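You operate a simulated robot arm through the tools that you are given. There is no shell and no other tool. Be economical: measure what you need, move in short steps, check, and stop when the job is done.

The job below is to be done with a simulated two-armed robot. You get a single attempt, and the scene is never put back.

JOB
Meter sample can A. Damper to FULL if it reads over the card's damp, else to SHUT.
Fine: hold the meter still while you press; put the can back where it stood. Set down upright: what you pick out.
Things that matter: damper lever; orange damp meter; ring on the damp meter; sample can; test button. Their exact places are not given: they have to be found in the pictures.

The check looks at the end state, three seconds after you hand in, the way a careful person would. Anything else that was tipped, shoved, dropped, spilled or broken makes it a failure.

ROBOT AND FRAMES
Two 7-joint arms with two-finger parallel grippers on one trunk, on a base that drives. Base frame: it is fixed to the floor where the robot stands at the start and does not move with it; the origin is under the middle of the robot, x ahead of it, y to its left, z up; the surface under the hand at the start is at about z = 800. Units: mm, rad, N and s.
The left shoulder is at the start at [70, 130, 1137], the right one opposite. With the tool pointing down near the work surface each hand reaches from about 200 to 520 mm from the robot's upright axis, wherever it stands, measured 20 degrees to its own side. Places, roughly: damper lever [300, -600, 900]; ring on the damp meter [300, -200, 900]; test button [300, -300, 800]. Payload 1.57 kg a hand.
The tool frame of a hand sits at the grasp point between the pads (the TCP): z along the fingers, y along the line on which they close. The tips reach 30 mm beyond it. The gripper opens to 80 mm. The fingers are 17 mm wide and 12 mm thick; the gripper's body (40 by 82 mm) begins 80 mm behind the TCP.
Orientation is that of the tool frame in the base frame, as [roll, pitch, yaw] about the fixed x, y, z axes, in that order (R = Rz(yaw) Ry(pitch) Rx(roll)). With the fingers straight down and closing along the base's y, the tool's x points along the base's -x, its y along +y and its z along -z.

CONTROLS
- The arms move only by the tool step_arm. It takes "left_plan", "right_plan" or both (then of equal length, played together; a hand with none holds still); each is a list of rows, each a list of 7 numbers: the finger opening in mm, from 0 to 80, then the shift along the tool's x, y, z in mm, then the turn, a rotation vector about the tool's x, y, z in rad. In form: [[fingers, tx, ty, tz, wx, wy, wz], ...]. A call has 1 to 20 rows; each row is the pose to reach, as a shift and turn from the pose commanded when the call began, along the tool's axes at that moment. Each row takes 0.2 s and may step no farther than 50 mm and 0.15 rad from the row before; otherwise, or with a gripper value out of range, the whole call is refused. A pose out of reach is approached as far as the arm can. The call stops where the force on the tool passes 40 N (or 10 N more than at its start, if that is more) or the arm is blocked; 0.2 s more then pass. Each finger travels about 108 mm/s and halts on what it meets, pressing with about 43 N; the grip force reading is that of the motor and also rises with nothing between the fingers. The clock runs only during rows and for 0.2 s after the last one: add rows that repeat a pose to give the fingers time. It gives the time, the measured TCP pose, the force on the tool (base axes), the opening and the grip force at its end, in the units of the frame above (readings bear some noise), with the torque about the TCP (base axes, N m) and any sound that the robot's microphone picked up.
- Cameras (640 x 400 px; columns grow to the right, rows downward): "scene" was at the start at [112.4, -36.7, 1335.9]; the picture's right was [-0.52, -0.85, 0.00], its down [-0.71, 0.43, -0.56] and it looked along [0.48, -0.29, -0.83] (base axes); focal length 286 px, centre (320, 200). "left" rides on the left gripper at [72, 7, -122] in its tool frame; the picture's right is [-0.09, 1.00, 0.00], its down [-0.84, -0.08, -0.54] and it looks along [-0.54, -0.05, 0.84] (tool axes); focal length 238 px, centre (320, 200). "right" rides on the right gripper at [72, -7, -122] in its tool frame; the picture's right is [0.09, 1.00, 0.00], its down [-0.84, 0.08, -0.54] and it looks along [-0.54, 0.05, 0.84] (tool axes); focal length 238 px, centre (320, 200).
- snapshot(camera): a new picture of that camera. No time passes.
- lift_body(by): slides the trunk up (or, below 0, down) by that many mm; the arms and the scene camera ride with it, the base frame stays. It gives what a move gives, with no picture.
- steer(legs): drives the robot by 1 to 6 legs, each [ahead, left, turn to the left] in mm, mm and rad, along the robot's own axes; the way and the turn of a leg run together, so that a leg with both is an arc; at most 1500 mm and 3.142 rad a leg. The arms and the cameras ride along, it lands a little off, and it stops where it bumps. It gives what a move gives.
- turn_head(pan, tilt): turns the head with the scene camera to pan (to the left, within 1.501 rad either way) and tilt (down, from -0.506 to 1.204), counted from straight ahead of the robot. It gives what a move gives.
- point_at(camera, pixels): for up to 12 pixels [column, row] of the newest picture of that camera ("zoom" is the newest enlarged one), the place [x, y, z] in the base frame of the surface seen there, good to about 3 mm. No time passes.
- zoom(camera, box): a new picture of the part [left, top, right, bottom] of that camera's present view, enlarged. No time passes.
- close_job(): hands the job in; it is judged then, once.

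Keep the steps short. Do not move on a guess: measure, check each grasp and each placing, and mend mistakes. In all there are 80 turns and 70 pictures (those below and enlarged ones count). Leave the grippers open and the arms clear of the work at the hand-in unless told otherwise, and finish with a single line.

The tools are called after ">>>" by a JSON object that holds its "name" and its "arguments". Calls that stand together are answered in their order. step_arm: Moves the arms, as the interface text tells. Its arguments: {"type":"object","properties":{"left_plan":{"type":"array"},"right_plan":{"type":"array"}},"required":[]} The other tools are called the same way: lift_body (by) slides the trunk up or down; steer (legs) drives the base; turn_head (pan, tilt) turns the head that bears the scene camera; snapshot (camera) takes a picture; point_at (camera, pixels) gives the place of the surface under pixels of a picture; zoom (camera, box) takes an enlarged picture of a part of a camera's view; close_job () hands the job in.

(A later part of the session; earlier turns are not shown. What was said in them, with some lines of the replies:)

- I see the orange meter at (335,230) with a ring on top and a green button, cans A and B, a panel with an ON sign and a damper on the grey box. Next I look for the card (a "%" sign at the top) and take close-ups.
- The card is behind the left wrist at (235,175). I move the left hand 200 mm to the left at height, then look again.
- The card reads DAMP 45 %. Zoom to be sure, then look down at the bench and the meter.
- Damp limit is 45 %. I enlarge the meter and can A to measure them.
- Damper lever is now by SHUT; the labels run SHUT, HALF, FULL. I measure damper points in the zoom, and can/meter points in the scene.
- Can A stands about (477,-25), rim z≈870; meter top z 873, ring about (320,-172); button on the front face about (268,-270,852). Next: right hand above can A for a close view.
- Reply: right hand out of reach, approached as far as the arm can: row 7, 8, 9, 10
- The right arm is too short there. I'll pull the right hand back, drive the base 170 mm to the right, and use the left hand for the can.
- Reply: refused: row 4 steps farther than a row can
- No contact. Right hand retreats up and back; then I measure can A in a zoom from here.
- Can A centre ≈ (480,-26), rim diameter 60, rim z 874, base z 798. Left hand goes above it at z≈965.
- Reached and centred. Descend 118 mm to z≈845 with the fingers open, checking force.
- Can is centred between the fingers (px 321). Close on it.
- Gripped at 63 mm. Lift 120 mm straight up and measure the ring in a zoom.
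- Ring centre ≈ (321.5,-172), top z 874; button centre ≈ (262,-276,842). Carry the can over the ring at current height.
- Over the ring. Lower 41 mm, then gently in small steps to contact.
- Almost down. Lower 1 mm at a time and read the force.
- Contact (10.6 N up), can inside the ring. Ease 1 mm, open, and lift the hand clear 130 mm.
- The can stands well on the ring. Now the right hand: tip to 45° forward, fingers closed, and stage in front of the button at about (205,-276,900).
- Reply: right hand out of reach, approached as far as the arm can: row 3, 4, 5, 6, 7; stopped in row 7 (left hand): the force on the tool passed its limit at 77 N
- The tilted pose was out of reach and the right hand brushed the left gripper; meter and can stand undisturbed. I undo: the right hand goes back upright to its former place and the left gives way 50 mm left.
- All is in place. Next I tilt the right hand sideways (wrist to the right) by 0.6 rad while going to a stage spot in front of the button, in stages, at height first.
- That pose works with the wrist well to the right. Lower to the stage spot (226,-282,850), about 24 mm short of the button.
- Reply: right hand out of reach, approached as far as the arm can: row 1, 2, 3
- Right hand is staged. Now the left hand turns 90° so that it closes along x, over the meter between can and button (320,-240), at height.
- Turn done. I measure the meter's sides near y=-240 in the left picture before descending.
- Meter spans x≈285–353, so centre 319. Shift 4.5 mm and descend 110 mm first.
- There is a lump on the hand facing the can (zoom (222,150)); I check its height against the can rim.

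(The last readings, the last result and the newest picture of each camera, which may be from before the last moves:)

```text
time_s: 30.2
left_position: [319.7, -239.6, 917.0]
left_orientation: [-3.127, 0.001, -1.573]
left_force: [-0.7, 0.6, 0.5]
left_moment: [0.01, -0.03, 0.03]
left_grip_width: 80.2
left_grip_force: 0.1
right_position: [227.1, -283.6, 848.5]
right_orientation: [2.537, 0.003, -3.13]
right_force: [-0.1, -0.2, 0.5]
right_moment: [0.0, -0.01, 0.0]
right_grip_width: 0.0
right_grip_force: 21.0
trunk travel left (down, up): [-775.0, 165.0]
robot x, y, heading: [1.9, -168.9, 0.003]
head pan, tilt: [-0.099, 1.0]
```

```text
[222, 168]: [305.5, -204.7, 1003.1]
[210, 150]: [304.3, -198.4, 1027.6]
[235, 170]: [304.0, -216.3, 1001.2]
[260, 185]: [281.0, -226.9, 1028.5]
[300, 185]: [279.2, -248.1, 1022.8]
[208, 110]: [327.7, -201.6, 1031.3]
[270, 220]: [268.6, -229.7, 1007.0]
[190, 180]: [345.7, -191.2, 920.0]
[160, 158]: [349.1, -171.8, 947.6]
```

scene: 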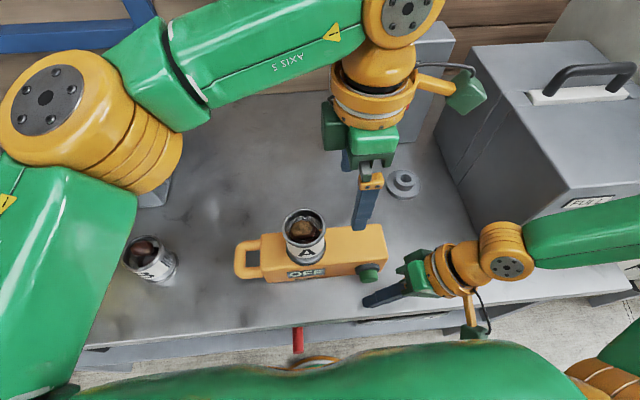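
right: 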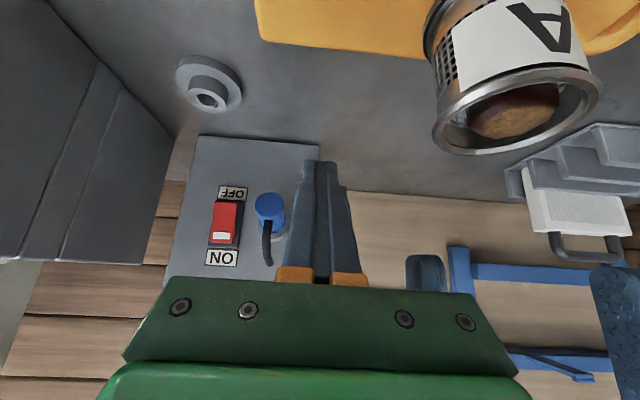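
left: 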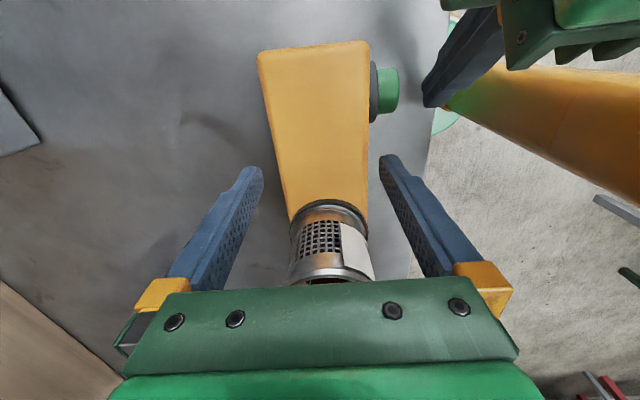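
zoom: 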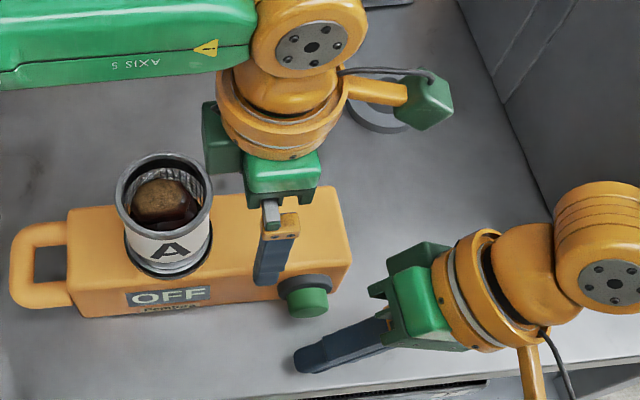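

Lump bottom z≈1001 at y≈-200, can rim 949. I descend only 43 mm (TCP z≈874, tips ≈844) and shift 3 mm away from the can, leaving ~9 mm clearance.

>>> {"name": "step_arm", "arguments": {"left_plan": [[80, 3, 0, 15, 0, 0, 0], [80, 3, 0, 30, 0, 0, 0], [80, 3, 0, 38, 0, 0, 0], [80, 3, 0, 43, 0, 0, 0], [80, 3, 0, 43, 0, 0, 0]]}}

>>> {"name": "snapshot", "arguments": {"camera": "left"}}

>>> {"name": "zoom", "arguments": {"camera": "scene", "box": [230, 180, 422, 300]}}

```text
time_s: 31.4
left_position: [322.0, -242.5, 875.1]
left_orientation: [-3.128, 0.004, -1.571]
left_force: [0.0, 0.3, -0.5]
left_moment: [0.01, 0.02, -0.02]
left_grip_width: 79.9
left_grip_force: 0.1
right_position: [227.4, -284.4, 848.9]
right_orientation: [2.537, 0.001, -3.131]
right_force: [-0.9, 0.6, -0.2]
right_moment: [0.0, 0.04, 0.02]
right_grip_width: 0.0
right_grip_force: 21.1
trunk travel left (down, up): [-775.0, 165.0]
robot x, y, heading: [1.5, -170.2, 0.0]
head pan, tilt: [-0.099, 1.0]
```

```text
36 pictures are left
```

left: 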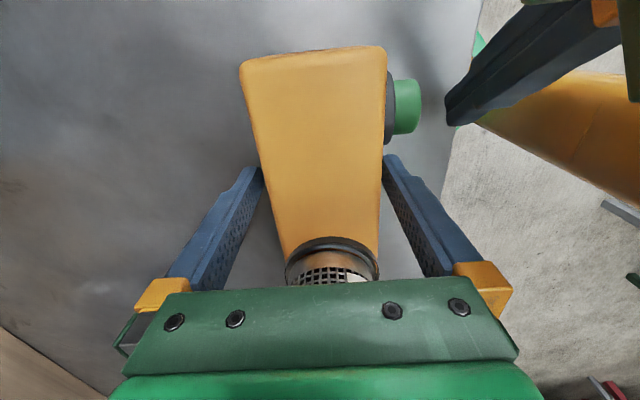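

```text
3.33 times, centred on (326, 240) of scene
```

zoom: 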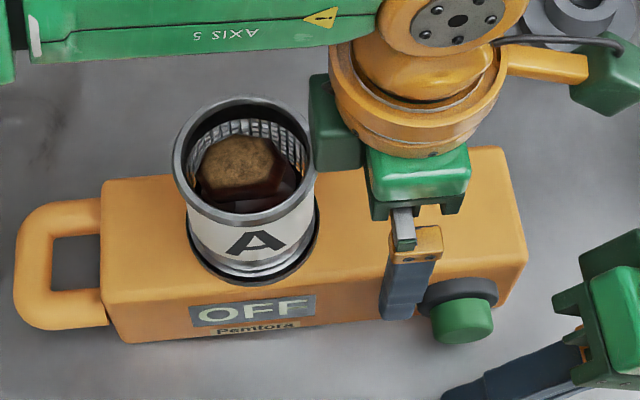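

Meter is between the fingers, no contact force. Close the left gripper gently on the body.

>>> {"name": "step_arm", "arguments": {"left_plan": [[76, 0, 0, 0, 0, 0, 0], [72, 0, 0, 0, 0, 0, 0], [69, 0, 0, 0, 0, 0, 0], [66, 0, 0, 0, 0, 0, 0], [60, 0, 0, 0, 0, 0, 0]]}}

>>> {"name": "zoom", "arguments": {"camera": "scene", "box": [230, 180, 422, 300]}}

```text
time_s: 32.6
left_position: [320.8, -243.1, 874.8]
left_orientation: [-3.127, 0.003, -1.573]
left_force: [-2.4, -0.5, 0.9]
left_moment: [-0.01, 0.32, 0.12]
left_grip_width: 69.6
left_grip_force: 42.9
right_position: [226.5, -284.0, 849.9]
right_orientation: [2.538, 0.002, -3.131]
right_force: [0.1, 0.3, -0.1]
right_moment: [0.0, -0.01, 0.03]
right_grip_width: 0.0
right_grip_force: 21.1
trunk travel left (down, up): [-775.0, 165.0]
robot x, y, heading: [1.3, -168.3, 0.002]
head pan, tilt: [-0.099, 1.0]
```

```text
3.33 times, centred on (326, 240) of scene
```

zoom: 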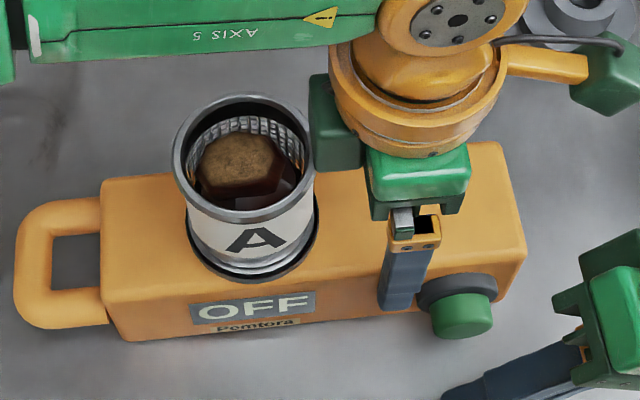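

Held at 69.6 mm, meter practically unmoved. Now the right fingers advance +x: 19 mm, then 1 mm steps, watching force.

>>> {"name": "step_arm", "arguments": {"right_plan": [[0, -10, 0, 0, 0, 0, 0], [0, -19, 0, 0, 0, 0, 0], [0, -21, 0, 0, 0, 0, 0], [0, -23, 0, 0, 0, 0, 0], [0, -24, 0, 0, 0, 0, 0], [0, -24, 0, 0, 0, 0, 0]]}}

>>> {"name": "zoom", "arguments": {"camera": "scene", "box": [230, 180, 422, 300]}}

```text
time_s: 34.0
left_position: [321.7, -242.5, 875.4]
left_orientation: [-3.128, 0.003, -1.572]
left_force: [-1.5, -0.5, 1.4]
left_moment: [-0.02, 0.36, 0.14]
left_grip_width: 69.3
left_grip_force: 42.7
right_position: [250.5, -282.3, 849.4]
right_orientation: [2.538, 0.003, -3.131]
right_force: [-0.7, -0.4, -0.5]
right_moment: [0.0, 0.03, -0.01]
right_grip_width: 0.0
right_grip_force: 21.2
trunk travel left (down, up): [-775.0, 165.0]
robot x, y, heading: [1.2, -169.8, -0.002]
head pan, tilt: [-0.099, 1.0]
```

```text
3.33 times, centred on (326, 240) of scene
```

zoom: 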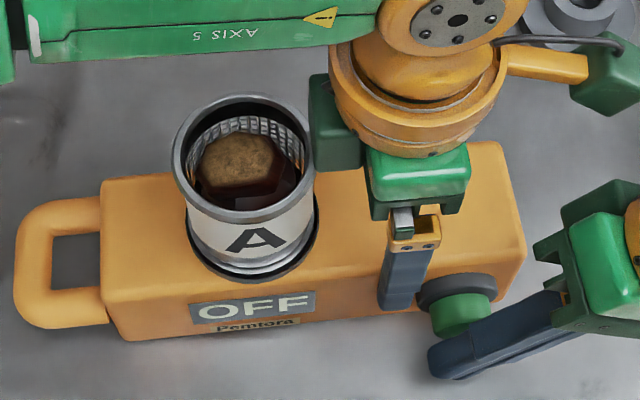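

Just short of or at the button. Advance 1 mm per row for 5 mm.

>>> {"name": "step_arm", "arguments": {"right_plan": [[0, -1, 0, 0, 0, 0, 0], [0, -2, 0, 0, 0, 0, 0], [0, -3, 0, 0, 0, 0, 0], [0, -4, 0, 0, 0, 0, 0], [0, -5, 0, 0, 0, 0, 0], [0, -5, 0, 0, 0, 0, 0]]}}

>>> {"name": "zoom", "arguments": {"camera": "scene", "box": [230, 180, 422, 300]}}

```text
time_s: 35.4
left_position: [321.5, -241.8, 875.3]
left_orientation: [-3.128, 0.003, -1.573]
left_force: [-1.7, -1.1, 2.2]
left_moment: [-0.04, 0.42, 0.23]
left_grip_width: 69.5
left_grip_force: 42.9
right_position: [254.8, -282.3, 848.7]
right_orientation: [2.537, 0.003, -3.13]
right_force: [-1.1, 0.2, -0.2]
right_moment: [0.02, 0.01, 0.01]
right_grip_width: 0.0
right_grip_force: 21.4
trunk travel left (down, up): [-775.0, 165.0]
robot x, y, heading: [2.3, -169.5, 0.002]
head pan, tilt: [-0.099, 1.0]
```

```text
3.33 times, centred on (326, 240) of scene
```

zoom: 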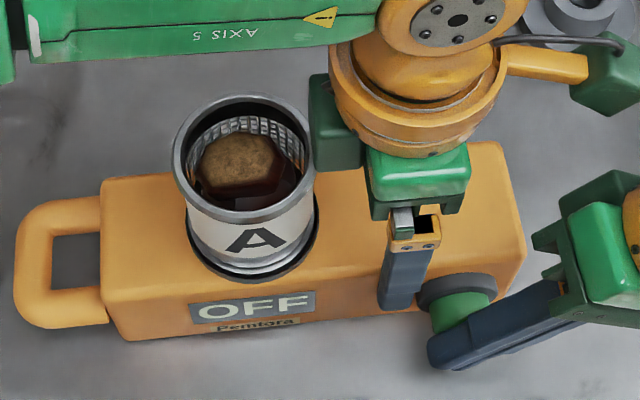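

Contact is starting (left moment up a bit). Continue up to 5 mm more.

>>> {"name": "step_arm", "arguments": {"right_plan": [[0, -1, 0, 0, 0, 0, 0], [0, -2, 0, 0, 0, 0, 0], [0, -3, 0, 0, 0, 0, 0], [0, -4, 0, 0, 0, 0, 0], [0, -5, 0, 0, 0, 0, 0], [0, -5, 0, 0, 0, 0, 0], [0, -5, 0, 0, 0, 0, 0]]}}

>>> {"name": "zoom", "arguments": {"camera": "scene", "box": [230, 180, 422, 300]}}

```text
time_s: 37.0
left_position: [322.5, -242.3, 875.3]
left_orientation: [-3.127, 0.003, -1.572]
left_force: [0.6, -1.5, 2.8]
left_moment: [0.0, 0.31, 0.32]
left_grip_width: 69.6
left_grip_force: 42.9
right_position: [260.9, -284.2, 849.8]
right_orientation: [2.537, 0.001, -3.13]
right_force: [-2.4, 0.5, 0.4]
right_moment: [-0.01, 0.03, 0.02]
right_grip_width: 0.0
right_grip_force: 20.8
trunk travel left (down, up): [-775.0, 165.0]
robot x, y, heading: [0.4, -167.0, 0.0]
head pan, tilt: [-0.099, 1.0]
heard: click
```

```text
3.33 times, centred on (326, 240) of scene
```

zoom: 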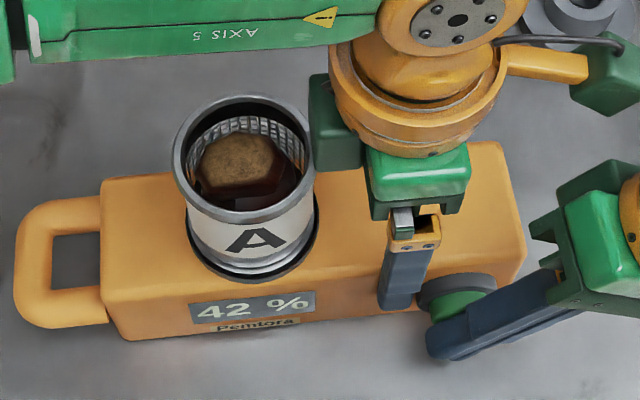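

Click, and it shows 42 %. I enlarge the display before letting go.

>>> {"name": "zoom", "arguments": {"camera": "scene", "box": [280, 260, 332, 290]}}

>>> {"name": "step_arm", "arguments": {"right_plan": [[0, 5, 0, 0, 0, 0, 0], [0, 20, 0, 0, 0, 0, 0], [0, 34, 0, 0, 0, 0, 0], [0, 34, 0, 0, 0, 0, 0], [0, 34, 0, 0, 0, 0, 0]]}}

>>> {"name": "zoom", "arguments": {"camera": "scene", "box": [230, 180, 422, 300]}}

```text
12.31 times, centred on (306, 275) of scene
```

zoom: 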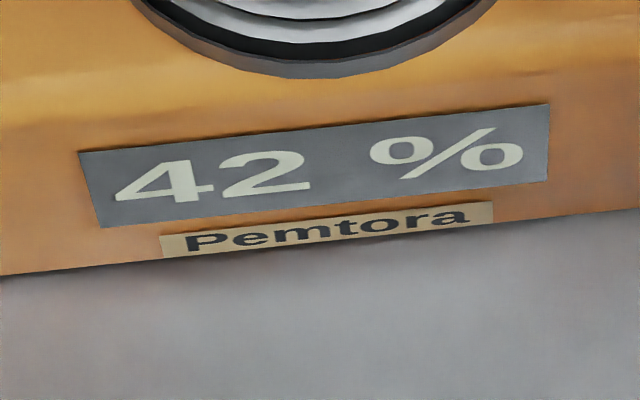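

```text
time_s: 38.2
left_position: [319.6, -242.0, 874.2]
left_orientation: [-3.128, 0.002, -1.573]
left_force: [-0.8, -0.9, 6.1]
left_moment: [0.07, 0.41, 0.04]
left_grip_width: 69.7
left_grip_force: 43.0
right_position: [226.8, -284.0, 849.8]
right_orientation: [2.537, 0.003, -3.133]
right_force: [-0.2, -0.1, -1.1]
right_moment: [0.02, 0.0, -0.02]
right_grip_width: 0.2
right_grip_force: 21.1
trunk travel left (down, up): [-775.0, 165.0]
robot x, y, heading: [-1.7, -170.2, 0.001]
head pan, tilt: [-0.099, 1.0]
```

```text
3.33 times, centred on (326, 240) of scene
```

zoom: 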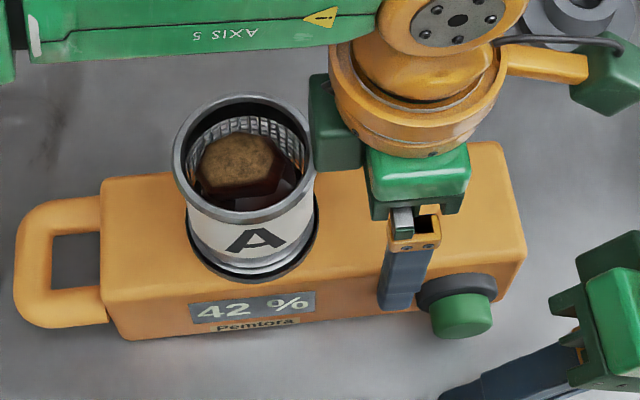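

The reading latches: 42 % < 45 %, so the damper goes to SHUT. Release the meter and raise the left hand straight up.

>>> {"name": "step_arm", "arguments": {"left_plan": [[72, 0, 0, 0, 0, 0, 0], [76, 0, 0, 0, 0, 0, 0], [80, 0, 0, 0, 0, 0, 0], [80, 0, 0, 0, 0, 0, 0], [80, 0, 0, -15, 0, 0, 0], [80, 0, 0, -45, 0, 0, 0], [80, 0, 0, -85, 0, 0, 0], [80, 0, 0, -130, 0, 0, 0], [80, 0, 0, -173, 0, 0, 0], [80, 0, 0, -173, 0, 0, 0]]}}

>>> {"name": "snapshot", "arguments": {"camera": "scene"}}

```text
time_s: 40.4
left_position: [319.4, -244.1, 1048.5]
left_orientation: [-3.129, 0.003, -1.572]
left_force: [0.2, -0.2, -0.2]
left_moment: [-0.01, 0.0, -0.01]
left_grip_width: 79.9
left_grip_force: 0.0
right_position: [226.4, -281.5, 849.6]
right_orientation: [2.536, 0.002, -3.131]
right_force: [-0.6, 0.1, 0.1]
right_moment: [-0.04, -0.02, -0.01]
right_grip_width: 0.0
right_grip_force: 21.5
trunk travel left (down, up): [-775.0, 165.0]
robot x, y, heading: [1.0, -170.3, 0.001]
head pan, tilt: [-0.099, 1.0]
```

```text
28 pictures are left
```

scene: 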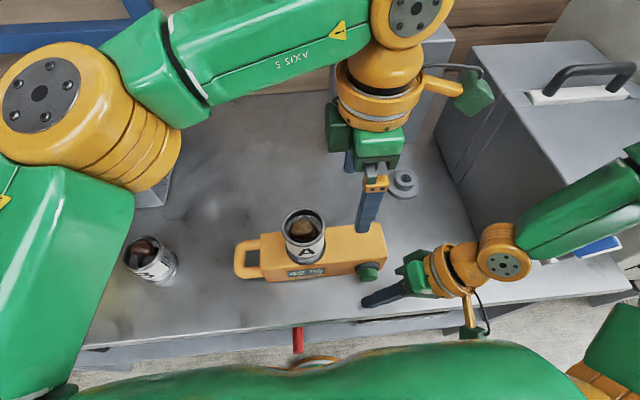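

Meter still, can fine. Turn the left hand back 90° and bring it over the can at (321.5,-172).

>>> {"name": "step_arm", "arguments": {"left_plan": [[80, -7, 0, 0, -0.001, 0.001, 0.143], [80, -14, 0, 0, -0.002, 0.002, 0.286], [80, -21, 0, 0, -0.003, 0.003, 0.429], [80, -28, 0, 0, -0.004, 0.004, 0.572], [80, -35, 0, 0, -0.005, 0.005, 0.715], [80, -42, -1, 0, -0.006, 0.006, 0.858], [80, -49, -1, 0, -0.007, 0.007, 1.0], [80, -56, -1, 0, -0.008, 0.008, 1.143], [80, -63, -2, 0, -0.009, 0.009, 1.286], [80, -70, -2, 0, -0.0095, 0.0095, 1.43], [80, -71, -2, 0, -0.0099, 0.0099, 1.571], [80, -71, -2, 0, -0.0099, 0.0099, 1.571]]}}

>>> {"name": "snapshot", "arguments": {"camera": "left"}}

```text
time_s: 43.0
left_position: [321.3, -173.2, 1046.6]
left_orientation: [3.138, -0.001, 3.138]
left_force: [1.1, 0.4, 0.6]
left_moment: [0.01, -0.01, 0.0]
left_grip_width: 80.1
left_grip_force: 0.0
right_position: [226.1, -283.4, 849.9]
right_orientation: [2.538, 0.0, -3.13]
right_force: [-0.8, 0.2, 0.0]
right_moment: [-0.02, -0.01, -0.01]
right_grip_width: 0.2
right_grip_force: 21.5
trunk travel left (down, up): [-775.0, 165.0]
robot x, y, heading: [-0.3, -165.7, -0.001]
head pan, tilt: [-0.099, 1.0]
```

```text
27 pictures are left
```

left: 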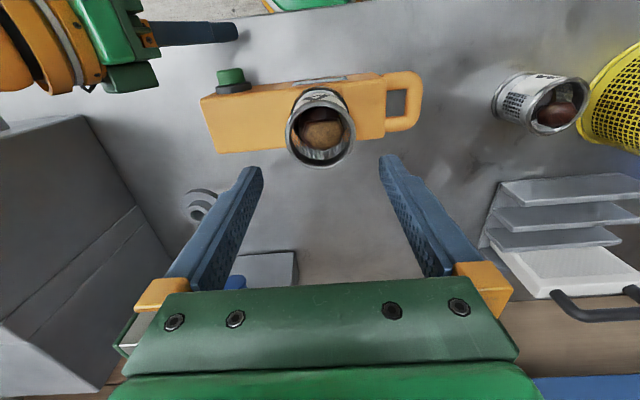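

Centred (can at col 320). Descend 127 mm and close on the can.

>>> {"name": "step_arm", "arguments": {"left_plan": [[80, 0, 0, 35, 0, 0, 0], [80, 0, 0, 70, 0, 0, 0], [80, 0, 0, 100, 0, 0, 0], [80, 0, 0, 118, 0, 0, 0], [80, 0, 0, 126, 0, 0, 0], [80, 0, 0, 126, 0, 0, 0], [60, 0, 0, 126, 0, 0, 0], [50, 0, 0, 126, 0, 0, 0], [50, 0, 0, 126, 0, 0, 0]]}}

>>> {"name": "zoom", "arguments": {"camera": "scene", "box": [230, 180, 422, 300]}}

```text
time_s: 45.0
left_position: [322.2, -171.5, 920.9]
left_orientation: [3.139, -0.001, 3.14]
left_force: [1.4, 0.3, -0.2]
left_moment: [-0.01, 0.0, 0.01]
left_grip_width: 63.3
left_grip_force: 43.0
right_position: [225.2, -283.2, 850.1]
right_orientation: [2.536, 0.002, -3.131]
right_force: [0.7, 0.5, -0.3]
right_moment: [0.01, 0.0, 0.03]
right_grip_width: 0.0
right_grip_force: 21.2
trunk travel left (down, up): [-775.0, 165.0]
robot x, y, heading: [-0.7, -170.1, 0.003]
head pan, tilt: [-0.099, 1.0]
```

```text
3.33 times, centred on (326, 240) of scene
```

zoom: 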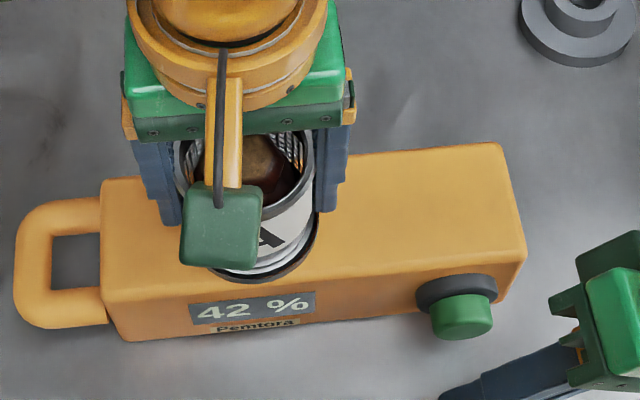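

Gripped at 63 mm. Lift 45 mm and carry back over its old spot (480,-26).

>>> {"name": "step_arm", "arguments": {"left_plan": [[50, 0, 0, -15, 0, 0, 0], [50, 0, 0, -45, 0, 0, 0], [50, -27, 25, -45, 0, 0, 0], [50, -54, 50, -45, 0, 0, 0], [50, -81, 75, -45, 0, 0, 0], [50, -108, 100, -45, 0, 0, 0], [50, -135, 125, -45, 0, 0, 0], [50, -158.5, 146, -45, 0, 0, 0], [50, -158.5, 146, -45, 0, 0, 0]]}}

>>> {"name": "step_arm", "arguments": {"left_plan": [[50, 0, 0, 30, 0, 0, 0], [50, 0, 0, 60, 0, 0, 0], [50, 0, 0, 90, 0, 0, 0], [50, 0, 0, 110, 0, 0, 0], [50, 0, 0, 116, 0, 0, 0], [50, 0, 0, 116, 0, 0, 0]]}}

```text
time_s: 47.0
left_position: [480.6, -26.8, 966.3]
left_orientation: [3.138, 0.002, 3.139]
left_force: [0.2, 0.6, -1.7]
left_moment: [-0.01, -0.02, 0.01]
left_grip_width: 63.2
left_grip_force: 43.1
right_position: [225.9, -283.6, 850.2]
right_orientation: [2.538, 0.003, -3.132]
right_force: [-0.2, 0.1, 0.2]
right_moment: [-0.02, -0.02, -0.01]
right_grip_width: 0.0
right_grip_force: 21.2
trunk travel left (down, up): [-775.0, 165.0]
robot x, y, heading: [-2.0, -171.8, -0.0]
head pan, tilt: [-0.099, 1.0]
```

```text
time_s: 48.4
left_position: [479.5, -25.0, 849.9]
left_orientation: [3.138, -0.001, 3.14]
left_force: [-0.3, -0.8, -0.8]
left_moment: [0.0, 0.0, -0.01]
left_grip_width: 63.1
left_grip_force: 42.8
right_position: [227.7, -282.7, 850.1]
right_orientation: [2.537, 0.002, -3.132]
right_force: [-0.1, 0.7, -0.1]
right_moment: [-0.03, -0.02, -0.01]
right_grip_width: 0.0
right_grip_force: 21.0
trunk travel left (down, up): [-775.0, 165.0]
robot x, y, heading: [3.4, -167.9, 0.005]
head pan, tilt: [-0.099, 1.0]
```

Lower the last millimetres until contact.

>>> {"name": "step_arm", "arguments": {"left_plan": [[50, 0, 0, 1, 0, 0, 0], [50, 0, 0, 2, 0, 0, 0], [50, 0, 0, 3, 0, 0, 0], [50, 0, 0, 3, 0, 0, 0]]}}

>>> {"name": "step_arm", "arguments": {"left_plan": [[50, 0, 0, 0.7, 0, 0, 0], [50, 0, 0, 1.4, 0, 0, 0], [50, 0, 0, 1.4, 0, 0, 0]]}}

```text
time_s: 49.4
left_position: [480.0, -24.4, 846.9]
left_orientation: [3.139, 0.001, 3.141]
left_force: [0.4, 0.0, -1.3]
left_moment: [0.0, 0.0, -0.03]
left_grip_width: 63.0
left_grip_force: 42.7
right_position: [226.6, -281.8, 849.6]
right_orientation: [2.538, 0.002, -3.131]
right_force: [-0.1, 0.1, -0.1]
right_moment: [0.01, 0.0, 0.0]
right_grip_width: 0.0
right_grip_force: 21.0
trunk travel left (down, up): [-775.0, 165.0]
robot x, y, heading: [-1.2, -169.4, 0.001]
head pan, tilt: [-0.099, 1.0]
```

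```text
time_s: 50.2
left_position: [478.9, -24.4, 845.7]
left_orientation: [3.14, 0.0, 3.139]
left_force: [0.6, -0.7, -1.5]
left_moment: [-0.02, 0.0, -0.01]
left_grip_width: 62.9
left_grip_force: 43.5
right_position: [226.8, -283.1, 848.3]
right_orientation: [2.538, 0.002, -3.132]
right_force: [0.2, -0.5, -0.6]
right_moment: [0.02, 0.02, -0.01]
right_grip_width: 0.1
right_grip_force: 20.8
trunk travel left (down, up): [-775.0, 165.0]
robot x, y, heading: [-4.9, -169.8, -0.001]
head pan, tilt: [-0.099, 1.0]
```

>>> {"name": "step_arm", "arguments": {"left_plan": [[50, 0, 0, 0.7, 0, 0, 0], [50, 0, 0, 1.4, 0, 0, 0], [50, 0, 0, 1.4, 0, 0, 0]]}}

```text
time_s: 51.0
left_position: [480.5, -24.9, 845.9]
left_orientation: [3.137, 0.002, -3.141]
left_force: [2.7, 0.7, 8.3]
left_moment: [-0.1, 0.02, 0.02]
left_grip_width: 63.2
left_grip_force: 42.8
right_position: [225.6, -282.1, 849.2]
right_orientation: [2.537, 0.005, -3.131]
right_force: [0.3, 0.2, 0.7]
right_moment: [0.04, 0.0, 0.01]
right_grip_width: 0.2
right_grip_force: 21.1
trunk travel left (down, up): [-775.0, 165.0]
robot x, y, heading: [2.0, -165.3, 0.003]
head pan, tilt: [-0.099, 1.0]
```

Contact (8 N). Ease, open, lift clear, and check its place.

>>> {"name": "step_arm", "arguments": {"left_plan": [[50, 0, 0, -0.6, 0, 0, 0], [70, 0, 0, -0.6, 0, 0, 0], [80, 0, 0, -0.6, 0, 0, 0], [80, 0, 0, -0.6, 0, 0, 0], [80, 0, 0, -40, 0, 0, 0], [80, 0, 0, -85, 0, 0, 0], [80, 0, 0, -130, 0, 0, 0], [80, 35, 10, -160, 0, 0, 0], [80, 80, 20, -180, 0, 0, 0], [80, 125, 30, -195, 0, 0, 0], [80, 170, 40, -210, 0, 0, 0], [80, 200, 50, -240, 0, 0, 0]]}}

>>> {"name": "zoom", "arguments": {"camera": "scene", "box": [190, 160, 270, 210]}}

```text
refused: row 9 steps farther than a row can; nothing moved
```

```text
8.00 times, centred on (230, 185) of scene
```

zoom: 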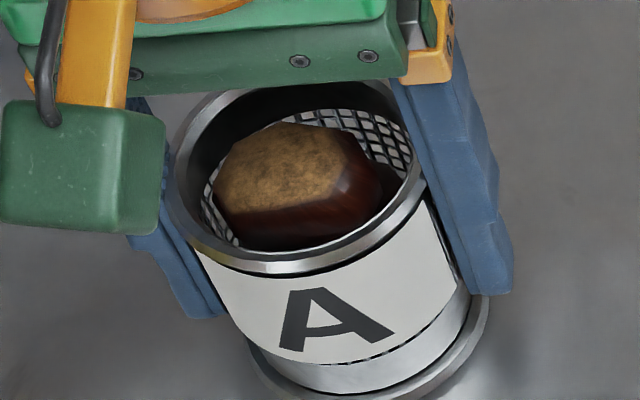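

The place matches the first picture nearly pixel for pixel. Repeat the release with shorter rows.

>>> {"name": "step_arm", "arguments": {"left_plan": [[50, 0, 0, -0.6, 0, 0, 0], [70, 0, 0, -0.6, 0, 0, 0], [80, 0, 0, -0.6, 0, 0, 0], [80, 0, 0, -0.6, 0, 0, 0], [80, 0, 0, -40, 0, 0, 0], [80, 0, 0, -85, 0, 0, 0], [80, 0, 0, -130, 0, 0, 0], [80, 25, 6, -155, 0, 0, 0], [80, 60, 12, -175, 0, 0, 0], [80, 95, 20, -195, 0, 0, 0], [80, 130, 28, -215, 0, 0, 0], [80, 165, 36, -235, 0, 0, 0], [80, 200, 45, -250, 0, 0, 0]]}}

>>> {"name": "zoom", "arguments": {"camera": "scene", "box": [190, 160, 270, 210]}}

```text
time_s: 53.8
left_position: [276.3, 18.5, 1092.8]
left_orientation: [3.141, 0.001, 3.141]
left_force: [-1.0, -0.1, -1.1]
left_moment: [-0.03, -0.01, 0.0]
left_grip_width: 79.9
left_grip_force: 0.1
right_position: [224.6, -282.8, 850.5]
right_orientation: [2.536, 0.004, -3.132]
right_force: [1.2, -0.9, 0.2]
right_moment: [0.0, 0.0, 0.0]
right_grip_width: 0.0
right_grip_force: 20.5
trunk travel left (down, up): [-775.0, 165.0]
robot x, y, heading: [-1.0, -171.5, 0.002]
head pan, tilt: [-0.099, 1.0]
```

```text
8.00 times, centred on (230, 185) of scene
```

zoom: 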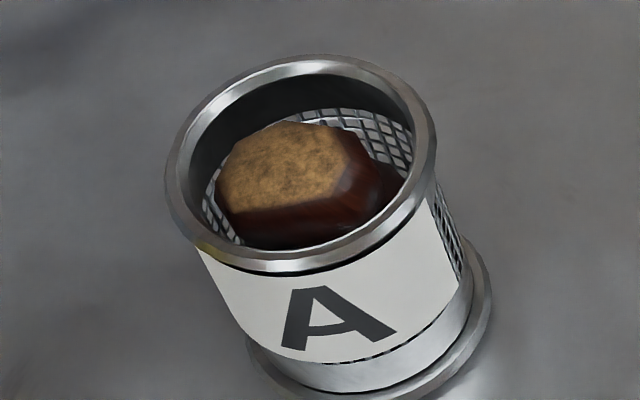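

Can A is back. Now the right hand rises and untilts; then I'll drive right toward the damper.

>>> {"name": "step_arm", "arguments": {"right_plan": [[0, 0, 22, -30, 0, 0, 0], [0, 0, 44, -60, 0, 0, 0], [0, 0, 66, -90, 0, 0, 0], [0, 0, 88, -120, 0, 0, 0], [0, 0, 110, -150, 0, 0, 0], [0, 0, 110, -150, 0.12, 0, 0], [0, 0, 114, -158, 0.24, 0, 0], [0, 0, 118, -166, 0.36, 0, 0], [0, 0, 122, -174, 0.48, 0, 0], [0, 0, 126, -182, 0.6, 0, 0], [0, 0, 126, -182, 0.604, 0, 0]]}}

>>> {"name": "snapshot", "arguments": {"camera": "scene"}}

```text
time_s: 56.2
left_position: [279.4, 18.5, 1093.1]
left_orientation: [3.136, 0.0, 3.14]
left_force: [-0.1, -0.1, -0.3]
left_moment: [0.03, 0.01, 0.01]
left_grip_width: 80.0
left_grip_force: 0.0
right_position: [227.0, -280.8, 1071.3]
right_orientation: [-3.141, 0.001, -3.131]
right_force: [0.2, 0.2, 0.2]
right_moment: [0.01, -0.02, 0.02]
right_grip_width: 0.0
right_grip_force: 21.8
right hand out of reach, approached as far as the arm can: row 2, 3, 4
trunk travel left (down, up): [-775.0, 165.0]
robot x, y, heading: [2.3, -168.0, -0.003]
head pan, tilt: [-0.099, 1.0]
```

```text
23 pictures are left
```

scene: 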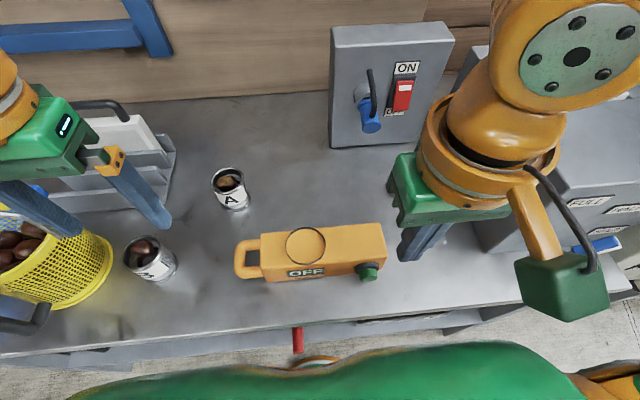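

All fine. Drive 330 mm to the right and look at the damper.

>>> {"name": "steer", "arguments": {"legs": [[0, -330, 0]]}}

>>> {"name": "turn_head", "arguments": {"pan": -0.5, "tilt": 0.95}}

>>> {"name": "snapshot", "arguments": {"camera": "scene"}}

>>> {"name": "snapshot", "arguments": {"camera": "right"}}

```text
time_s: 58.4
left_position: [279.3, -302.9, 1091.8]
left_orientation: [3.14, 0.001, -3.139]
left_force: [-0.6, 0.0, -0.3]
left_moment: [-0.03, -0.02, -0.01]
left_grip_width: 80.1
left_grip_force: 0.1
right_position: [227.0, -603.6, 1071.9]
right_orientation: [-3.141, 0.001, -3.13]
right_force: [0.1, 0.4, 0.4]
right_moment: [0.0, 0.01, 0.03]
right_grip_width: 0.0
right_grip_force: 21.4
trunk travel left (down, up): [-775.0, 165.0]
robot x, y, heading: [2.1, -493.2, 0.004]
head pan, tilt: [-0.099, 1.0]
```

```text
time_s: 59.2
left_position: [279.7, -305.4, 1093.3]
left_orientation: [3.138, 0.0, -3.14]
left_force: [-0.1, -0.7, 0.1]
left_moment: [0.0, 0.03, -0.02]
left_grip_width: 80.0
left_grip_force: 0.2
right_position: [226.6, -606.3, 1069.9]
right_orientation: [3.141, 0.003, -3.129]
right_force: [-0.2, -0.1, -0.1]
right_moment: [0.01, -0.01, 0.03]
right_grip_width: 0.0
right_grip_force: 21.5
trunk travel left (down, up): [-775.0, 165.0]
robot x, y, heading: [0.9, -494.8, 0.007]
head pan, tilt: [-0.499, 0.949]
```

```text
22 pictures are left
```

scene: 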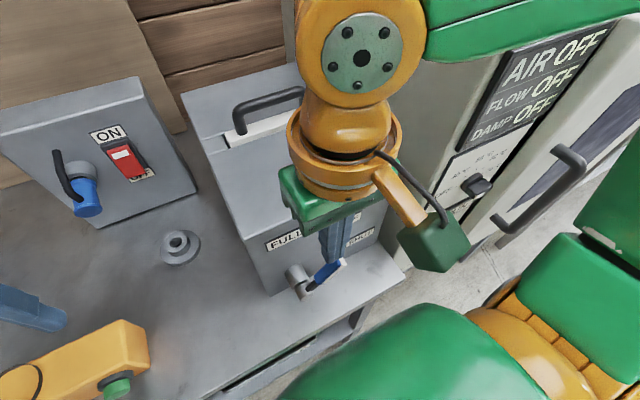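

```text
21 pictures are left
```

right: 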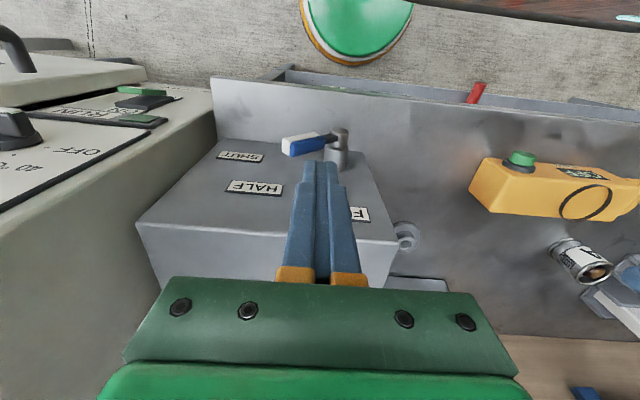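

The lever sits at HALF. Enlarge and measure the lever handle exactly.

>>> {"name": "zoom", "arguments": {"camera": "right", "box": [200, 110, 392, 230]}}

>>> {"name": "zoom", "arguments": {"camera": "scene", "box": [250, 210, 410, 310]}}

```text
3.33 times, centred on (296, 170) of right
```

zoom: 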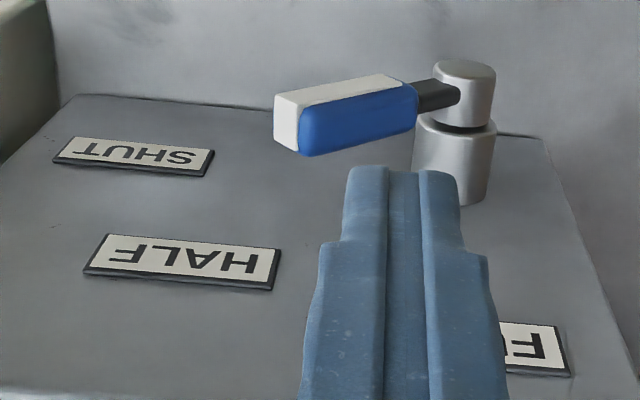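

```text
4.00 times, centred on (330, 260) of scene
```

zoom: 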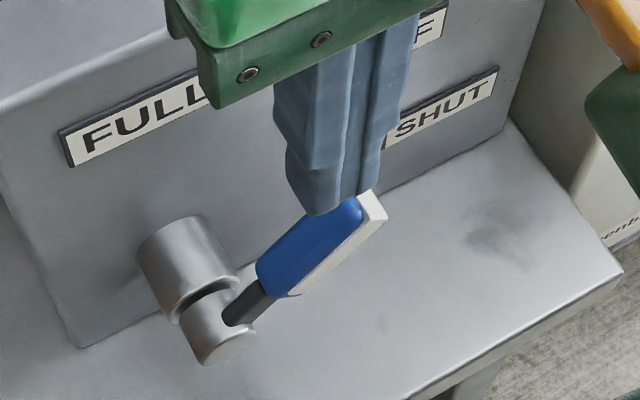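

>>> {"name": "point_at", "arguments": {"camera": "zoom", "pixels": [[300, 255], [330, 240], [350, 212], [372, 200], [375, 222], [275, 280], [310, 275], [190, 235], [212, 330], [225, 355], [340, 245], [440, 110]]}}

>>> {"name": "point_at", "arguments": {"camera": "right", "pixels": [[291, 149], [324, 142], [307, 138], [285, 146], [340, 131], [305, 152], [322, 136], [239, 157], [255, 187]]}}

```text
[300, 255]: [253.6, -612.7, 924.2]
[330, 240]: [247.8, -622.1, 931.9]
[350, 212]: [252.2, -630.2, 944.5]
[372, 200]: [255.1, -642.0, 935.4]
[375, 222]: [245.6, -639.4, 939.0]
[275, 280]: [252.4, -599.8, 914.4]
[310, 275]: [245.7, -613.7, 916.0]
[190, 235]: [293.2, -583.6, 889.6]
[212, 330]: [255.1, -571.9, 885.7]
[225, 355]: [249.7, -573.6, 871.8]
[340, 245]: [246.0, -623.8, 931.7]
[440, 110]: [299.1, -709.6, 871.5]
```

```text
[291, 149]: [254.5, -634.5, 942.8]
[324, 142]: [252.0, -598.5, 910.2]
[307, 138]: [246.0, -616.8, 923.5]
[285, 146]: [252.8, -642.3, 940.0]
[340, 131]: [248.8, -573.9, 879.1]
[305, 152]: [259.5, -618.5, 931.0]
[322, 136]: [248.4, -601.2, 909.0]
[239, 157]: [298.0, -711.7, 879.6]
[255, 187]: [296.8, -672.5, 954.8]
```

Handle upper face runs through (253,-613,924)–(252,-630,944); hub ≈(-573,879). Before moving, I check the box's top height so the wrist clears it.

>>> {"name": "point_at", "arguments": {"camera": "scene", "pixels": [[247, 230], [235, 190], [215, 130], [262, 105], [255, 125], [258, 225], [225, 165]]}}

```text
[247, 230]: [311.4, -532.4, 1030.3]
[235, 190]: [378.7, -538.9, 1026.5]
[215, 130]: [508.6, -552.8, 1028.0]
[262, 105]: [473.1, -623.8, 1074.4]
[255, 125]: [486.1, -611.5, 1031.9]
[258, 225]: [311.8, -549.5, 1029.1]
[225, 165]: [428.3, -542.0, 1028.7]
```

Box top 1029, face x≈298; the hand's rear lump reaches 41 mm forward, so I use finger x=247 (handle spans 245–262). Move above the handle, tips ~10 mm over it.

>>> {"name": "step_arm", "arguments": {"right_plan": [[0, -10, -8, 30, 0, 0, 0], [0, -20, -16, 60, 0, 0, 0], [0, -20, -16, 82, 0, 0, 0], [0, -20, -16, 82, 0, 0, 0]]}}

>>> {"name": "zoom", "arguments": {"camera": "scene", "box": [220, 150, 412, 320]}}

```text
time_s: 60.2
left_position: [279.7, -304.7, 1093.0]
left_orientation: [3.139, 0.001, -3.14]
left_force: [0.4, -0.7, 0.6]
left_moment: [-0.02, -0.03, -0.01]
left_grip_width: 79.9
left_grip_force: 0.1
right_position: [248.3, -621.5, 989.7]
right_orientation: [3.142, 0.003, -3.127]
right_force: [-0.2, 0.2, -0.5]
right_moment: [-0.02, 0.02, 0.01]
right_grip_width: 0.0
right_grip_force: 21.8
trunk travel left (down, up): [-775.0, 165.0]
robot x, y, heading: [-1.4, -494.0, 0.006]
head pan, tilt: [-0.499, 0.949]
```

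```text
2.35 times, centred on (316, 235) of scene
```

zoom: 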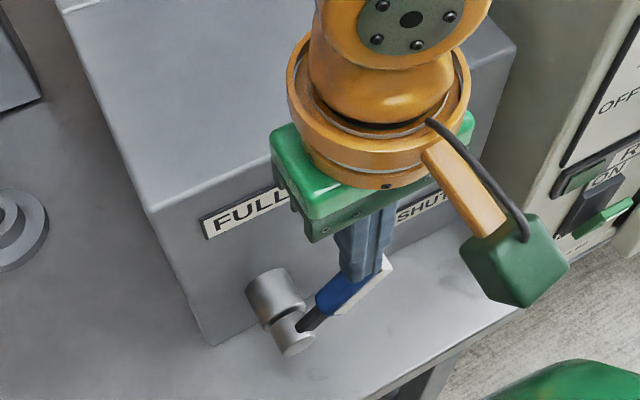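

Check the wrist ring's height to know how low I may go over the box edge.

>>> {"name": "point_at", "arguments": {"camera": "zoom", "pixels": [[291, 95], [300, 140], [320, 170], [278, 150], [300, 210], [292, 190], [380, 185], [465, 90], [330, 290], [370, 275]]}}

```text
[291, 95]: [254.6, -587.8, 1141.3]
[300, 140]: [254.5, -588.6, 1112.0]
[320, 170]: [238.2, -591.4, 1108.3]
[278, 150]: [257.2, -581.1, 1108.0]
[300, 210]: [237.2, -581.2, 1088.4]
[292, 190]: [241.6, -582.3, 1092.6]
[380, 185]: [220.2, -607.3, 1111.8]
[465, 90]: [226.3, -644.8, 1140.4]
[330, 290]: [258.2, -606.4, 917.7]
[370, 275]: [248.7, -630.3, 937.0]
```

Ring radius only ~35 mm; clear of the box. Push down 40 mm in 5 mm rows.

>>> {"name": "step_arm", "arguments": {"right_plan": [[0, 0, 0, 5, 0, 0, 0], [0, 0, 0, 10, 0, 0, 0], [0, 0, -1, 15, 0, 0, 0], [0, 0, -2, 20, 0, 0, 0], [0, 0, -3, 25, 0, 0, 0], [0, 0, -4, 30, 0, 0, 0], [0, 0, -5, 35, 0, 0, 0], [0, 0, -6, 40, 0, 0, 0], [0, 0, -6, 40, 0, 0, 0]]}}

>>> {"name": "zoom", "arguments": {"camera": "scene", "box": [250, 210, 410, 310]}}

```text
time_s: 62.2
left_position: [278.8, -304.8, 1093.1]
left_orientation: [3.139, 0.001, -3.137]
left_force: [0.3, -0.1, -0.2]
left_moment: [0.02, -0.01, -0.01]
left_grip_width: 80.0
left_grip_force: 0.0
right_position: [247.7, -626.9, 948.4]
right_orientation: [3.141, 0.001, -3.13]
right_force: [0.6, -0.4, 0.5]
right_moment: [0.01, 0.0, 0.01]
right_grip_width: 0.0
right_grip_force: 21.1
trunk travel left (down, up): [-775.0, 165.0]
robot x, y, heading: [4.4, -497.3, 0.0]
head pan, tilt: [-0.499, 0.949]
```

```text
4.00 times, centred on (330, 260) of scene
```

zoom: 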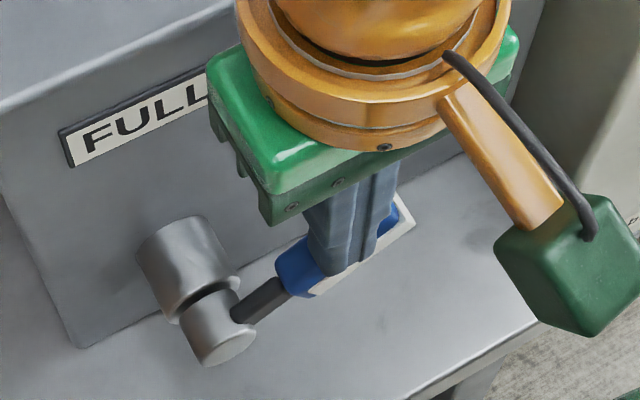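

The lever follows. Push 22 mm further.

>>> {"name": "step_arm", "arguments": {"right_plan": [[0, 0, 0, 5, 0, 0, 0], [0, 0, 0, 10, 0, 0, 0], [0, 0, 0, 15, 0, 0, 0], [0, 0, 0, 19, 0, 0, 0], [0, 0, 0, 22, 0, 0, 0], [0, 0, 0, 22, 0, 0, 0]]}}

>>> {"name": "zoom", "arguments": {"camera": "scene", "box": [250, 210, 410, 310]}}

```text
time_s: 63.6
left_position: [278.1, -303.7, 1093.5]
left_orientation: [3.139, 0.001, -3.14]
left_force: [0.6, -1.0, -0.1]
left_moment: [0.01, -0.02, 0.01]
left_grip_width: 80.0
left_grip_force: 0.0
right_position: [246.3, -628.3, 927.6]
right_orientation: [-3.141, 0.002, -3.129]
right_force: [-0.3, -0.4, -0.6]
right_moment: [0.01, -0.01, -0.02]
right_grip_width: 0.0
right_grip_force: 21.0
trunk travel left (down, up): [-775.0, 165.0]
robot x, y, heading: [-2.4, -491.4, 0.004]
head pan, tilt: [-0.499, 0.949]
```

```text
4.00 times, centred on (330, 260) of scene
```

zoom: 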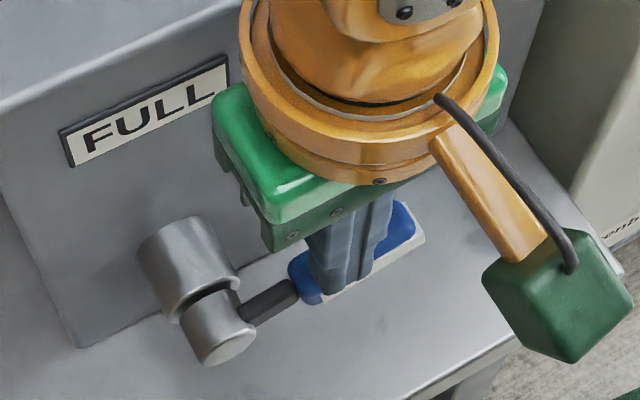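

Measure the handle's present slope.

>>> {"name": "point_at", "arguments": {"camera": "zoom", "pixels": [[250, 310], [270, 300], [285, 292], [330, 290], [345, 283], [400, 250], [418, 238], [400, 215], [407, 228], [222, 340]]}}

```text
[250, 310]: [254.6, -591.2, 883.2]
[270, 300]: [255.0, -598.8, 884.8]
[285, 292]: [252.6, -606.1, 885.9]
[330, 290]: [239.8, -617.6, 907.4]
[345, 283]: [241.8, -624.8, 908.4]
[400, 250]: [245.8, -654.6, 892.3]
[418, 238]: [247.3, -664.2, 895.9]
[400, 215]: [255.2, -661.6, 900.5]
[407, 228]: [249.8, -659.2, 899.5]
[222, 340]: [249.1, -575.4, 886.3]
```

About 9° left to horizontal. Push 8 mm further in 2 mm rows and watch the force for the stop.

>>> {"name": "step_arm", "arguments": {"right_plan": [[0, 0, 0, 2, 0, 0, 0], [0, 0, 0, 4, 0, 0, 0], [0, 0, 0, 6, 0, 0, 0], [0, 0, 0, 8, 0, 0, 0], [0, 0, 0, 8, 0, 0, 0]]}}

>>> {"name": "zoom", "arguments": {"camera": "scene", "box": [250, 210, 410, 310]}}

>>> {"name": "point_at", "arguments": {"camera": "zoom", "pixels": [[250, 312], [270, 303], [285, 296], [400, 262], [418, 248], [400, 225], [410, 238], [222, 340]]}}

```text
time_s: 64.8
left_position: [278.6, -304.5, 1092.4]
left_orientation: [3.139, 0.0, -3.141]
left_force: [0.7, 0.0, 0.6]
left_moment: [0.0, 0.02, 0.01]
left_grip_width: 80.0
left_grip_force: 0.1
right_position: [248.4, -626.3, 919.1]
right_orientation: [3.141, 0.0, -3.129]
right_force: [-0.4, 0.7, 0.7]
right_moment: [0.01, 0.02, -0.02]
right_grip_width: 0.0
right_grip_force: 21.4
trunk travel left (down, up): [-775.0, 165.0]
robot x, y, heading: [1.9, -498.1, 0.004]
head pan, tilt: [-0.499, 0.949]
```

```text
4.00 times, centred on (330, 260) of scene
```

zoom: 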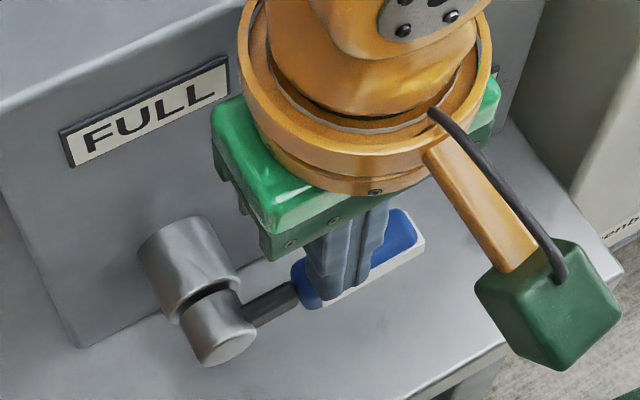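

```text
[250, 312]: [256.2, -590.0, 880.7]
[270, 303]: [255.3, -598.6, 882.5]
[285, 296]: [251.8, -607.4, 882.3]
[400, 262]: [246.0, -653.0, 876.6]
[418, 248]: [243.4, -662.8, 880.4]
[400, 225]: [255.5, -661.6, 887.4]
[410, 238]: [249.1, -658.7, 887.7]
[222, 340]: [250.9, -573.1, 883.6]
```

Handle centre ≈ z 877.5 along its length, level with the hub: horizontal, toward SHUT. Lift the hand off, back it away, and view.

>>> {"name": "step_arm", "arguments": {"right_plan": [[0, 0, 0, -30, 0, 0, 0], [0, 0, 0, -70, 0, 0, 0], [0, 0, 0, -110, 0, 0, 0], [20, 5, 20, -140, 0, 0, 0], [40, 15, 50, -165, 0, 0, 0], [60, 20, 90, -170, 0, 0, 0], [80, 20, 130, -170, 0, 0, 0], [80, 20, 130, -170, 0, 0, 0]]}}

>>> {"name": "zoom", "arguments": {"camera": "scene", "box": [230, 190, 422, 310]}}

```text
time_s: 66.6
left_position: [279.3, -304.7, 1094.3]
left_orientation: [3.141, 0.001, -3.14]
left_force: [0.2, -0.5, 0.1]
left_moment: [0.01, 0.07, -0.01]
left_grip_width: 80.0
left_grip_force: 0.1
right_position: [232.4, -576.3, 1084.9]
right_orientation: [3.141, 0.003, -3.13]
right_force: [0.1, -0.1, 0.6]
right_moment: [-0.01, 0.04, 0.0]
right_grip_width: 80.0
right_grip_force: 0.1
right hand out of reach, approached as far as the arm can: row 6, 7, 8
trunk travel left (down, up): [-775.0, 165.0]
robot x, y, heading: [-1.9, -493.9, -0.003]
head pan, tilt: [-0.499, 0.949]
```

```text
3.33 times, centred on (326, 250) of scene
```

zoom: 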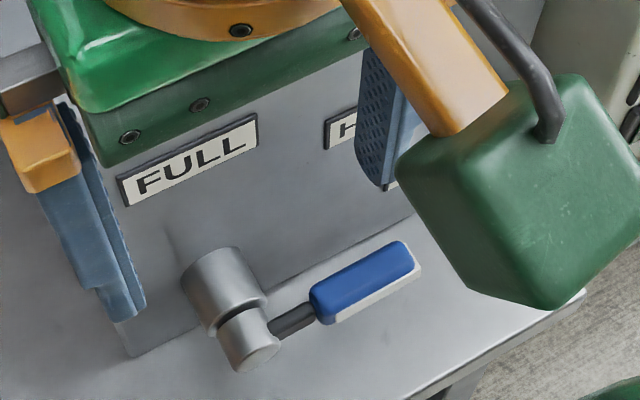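

>>> {"name": "point_at", "arguments": {"camera": "zoom", "pixels": [[252, 352], [330, 300], [402, 255], [340, 318], [412, 275], [320, 285], [395, 245], [285, 315]]}}

>>> {"name": "snapshot", "arguments": {"camera": "right"}}

```text
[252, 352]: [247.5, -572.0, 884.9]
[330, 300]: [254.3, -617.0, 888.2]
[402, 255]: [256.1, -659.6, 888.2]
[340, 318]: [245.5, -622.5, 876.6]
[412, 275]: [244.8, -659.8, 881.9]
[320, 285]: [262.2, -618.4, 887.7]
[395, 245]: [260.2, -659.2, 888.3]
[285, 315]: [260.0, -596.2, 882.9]
```

```text
13 pictures are left
```

right: 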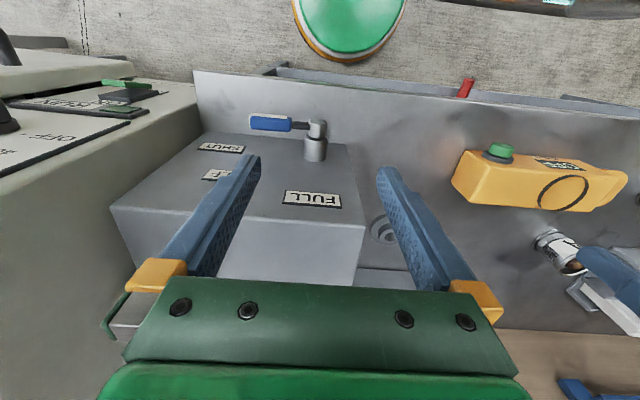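

The handle's top is level (z 887.7–888.3) and in line with SHUT, and it stays there untouched. Meter and cans stand in place, grippers are open and clear. Handing in.

>>> {"name": "close_job", "arguments": {}}

```text
The job is handed in.
```

Can A read 42 %, under the card's 45 % damp, so the damper is set to SHUT; can A is back where it stood, and the only mishap was the two hands brushing once, which moved nothing.
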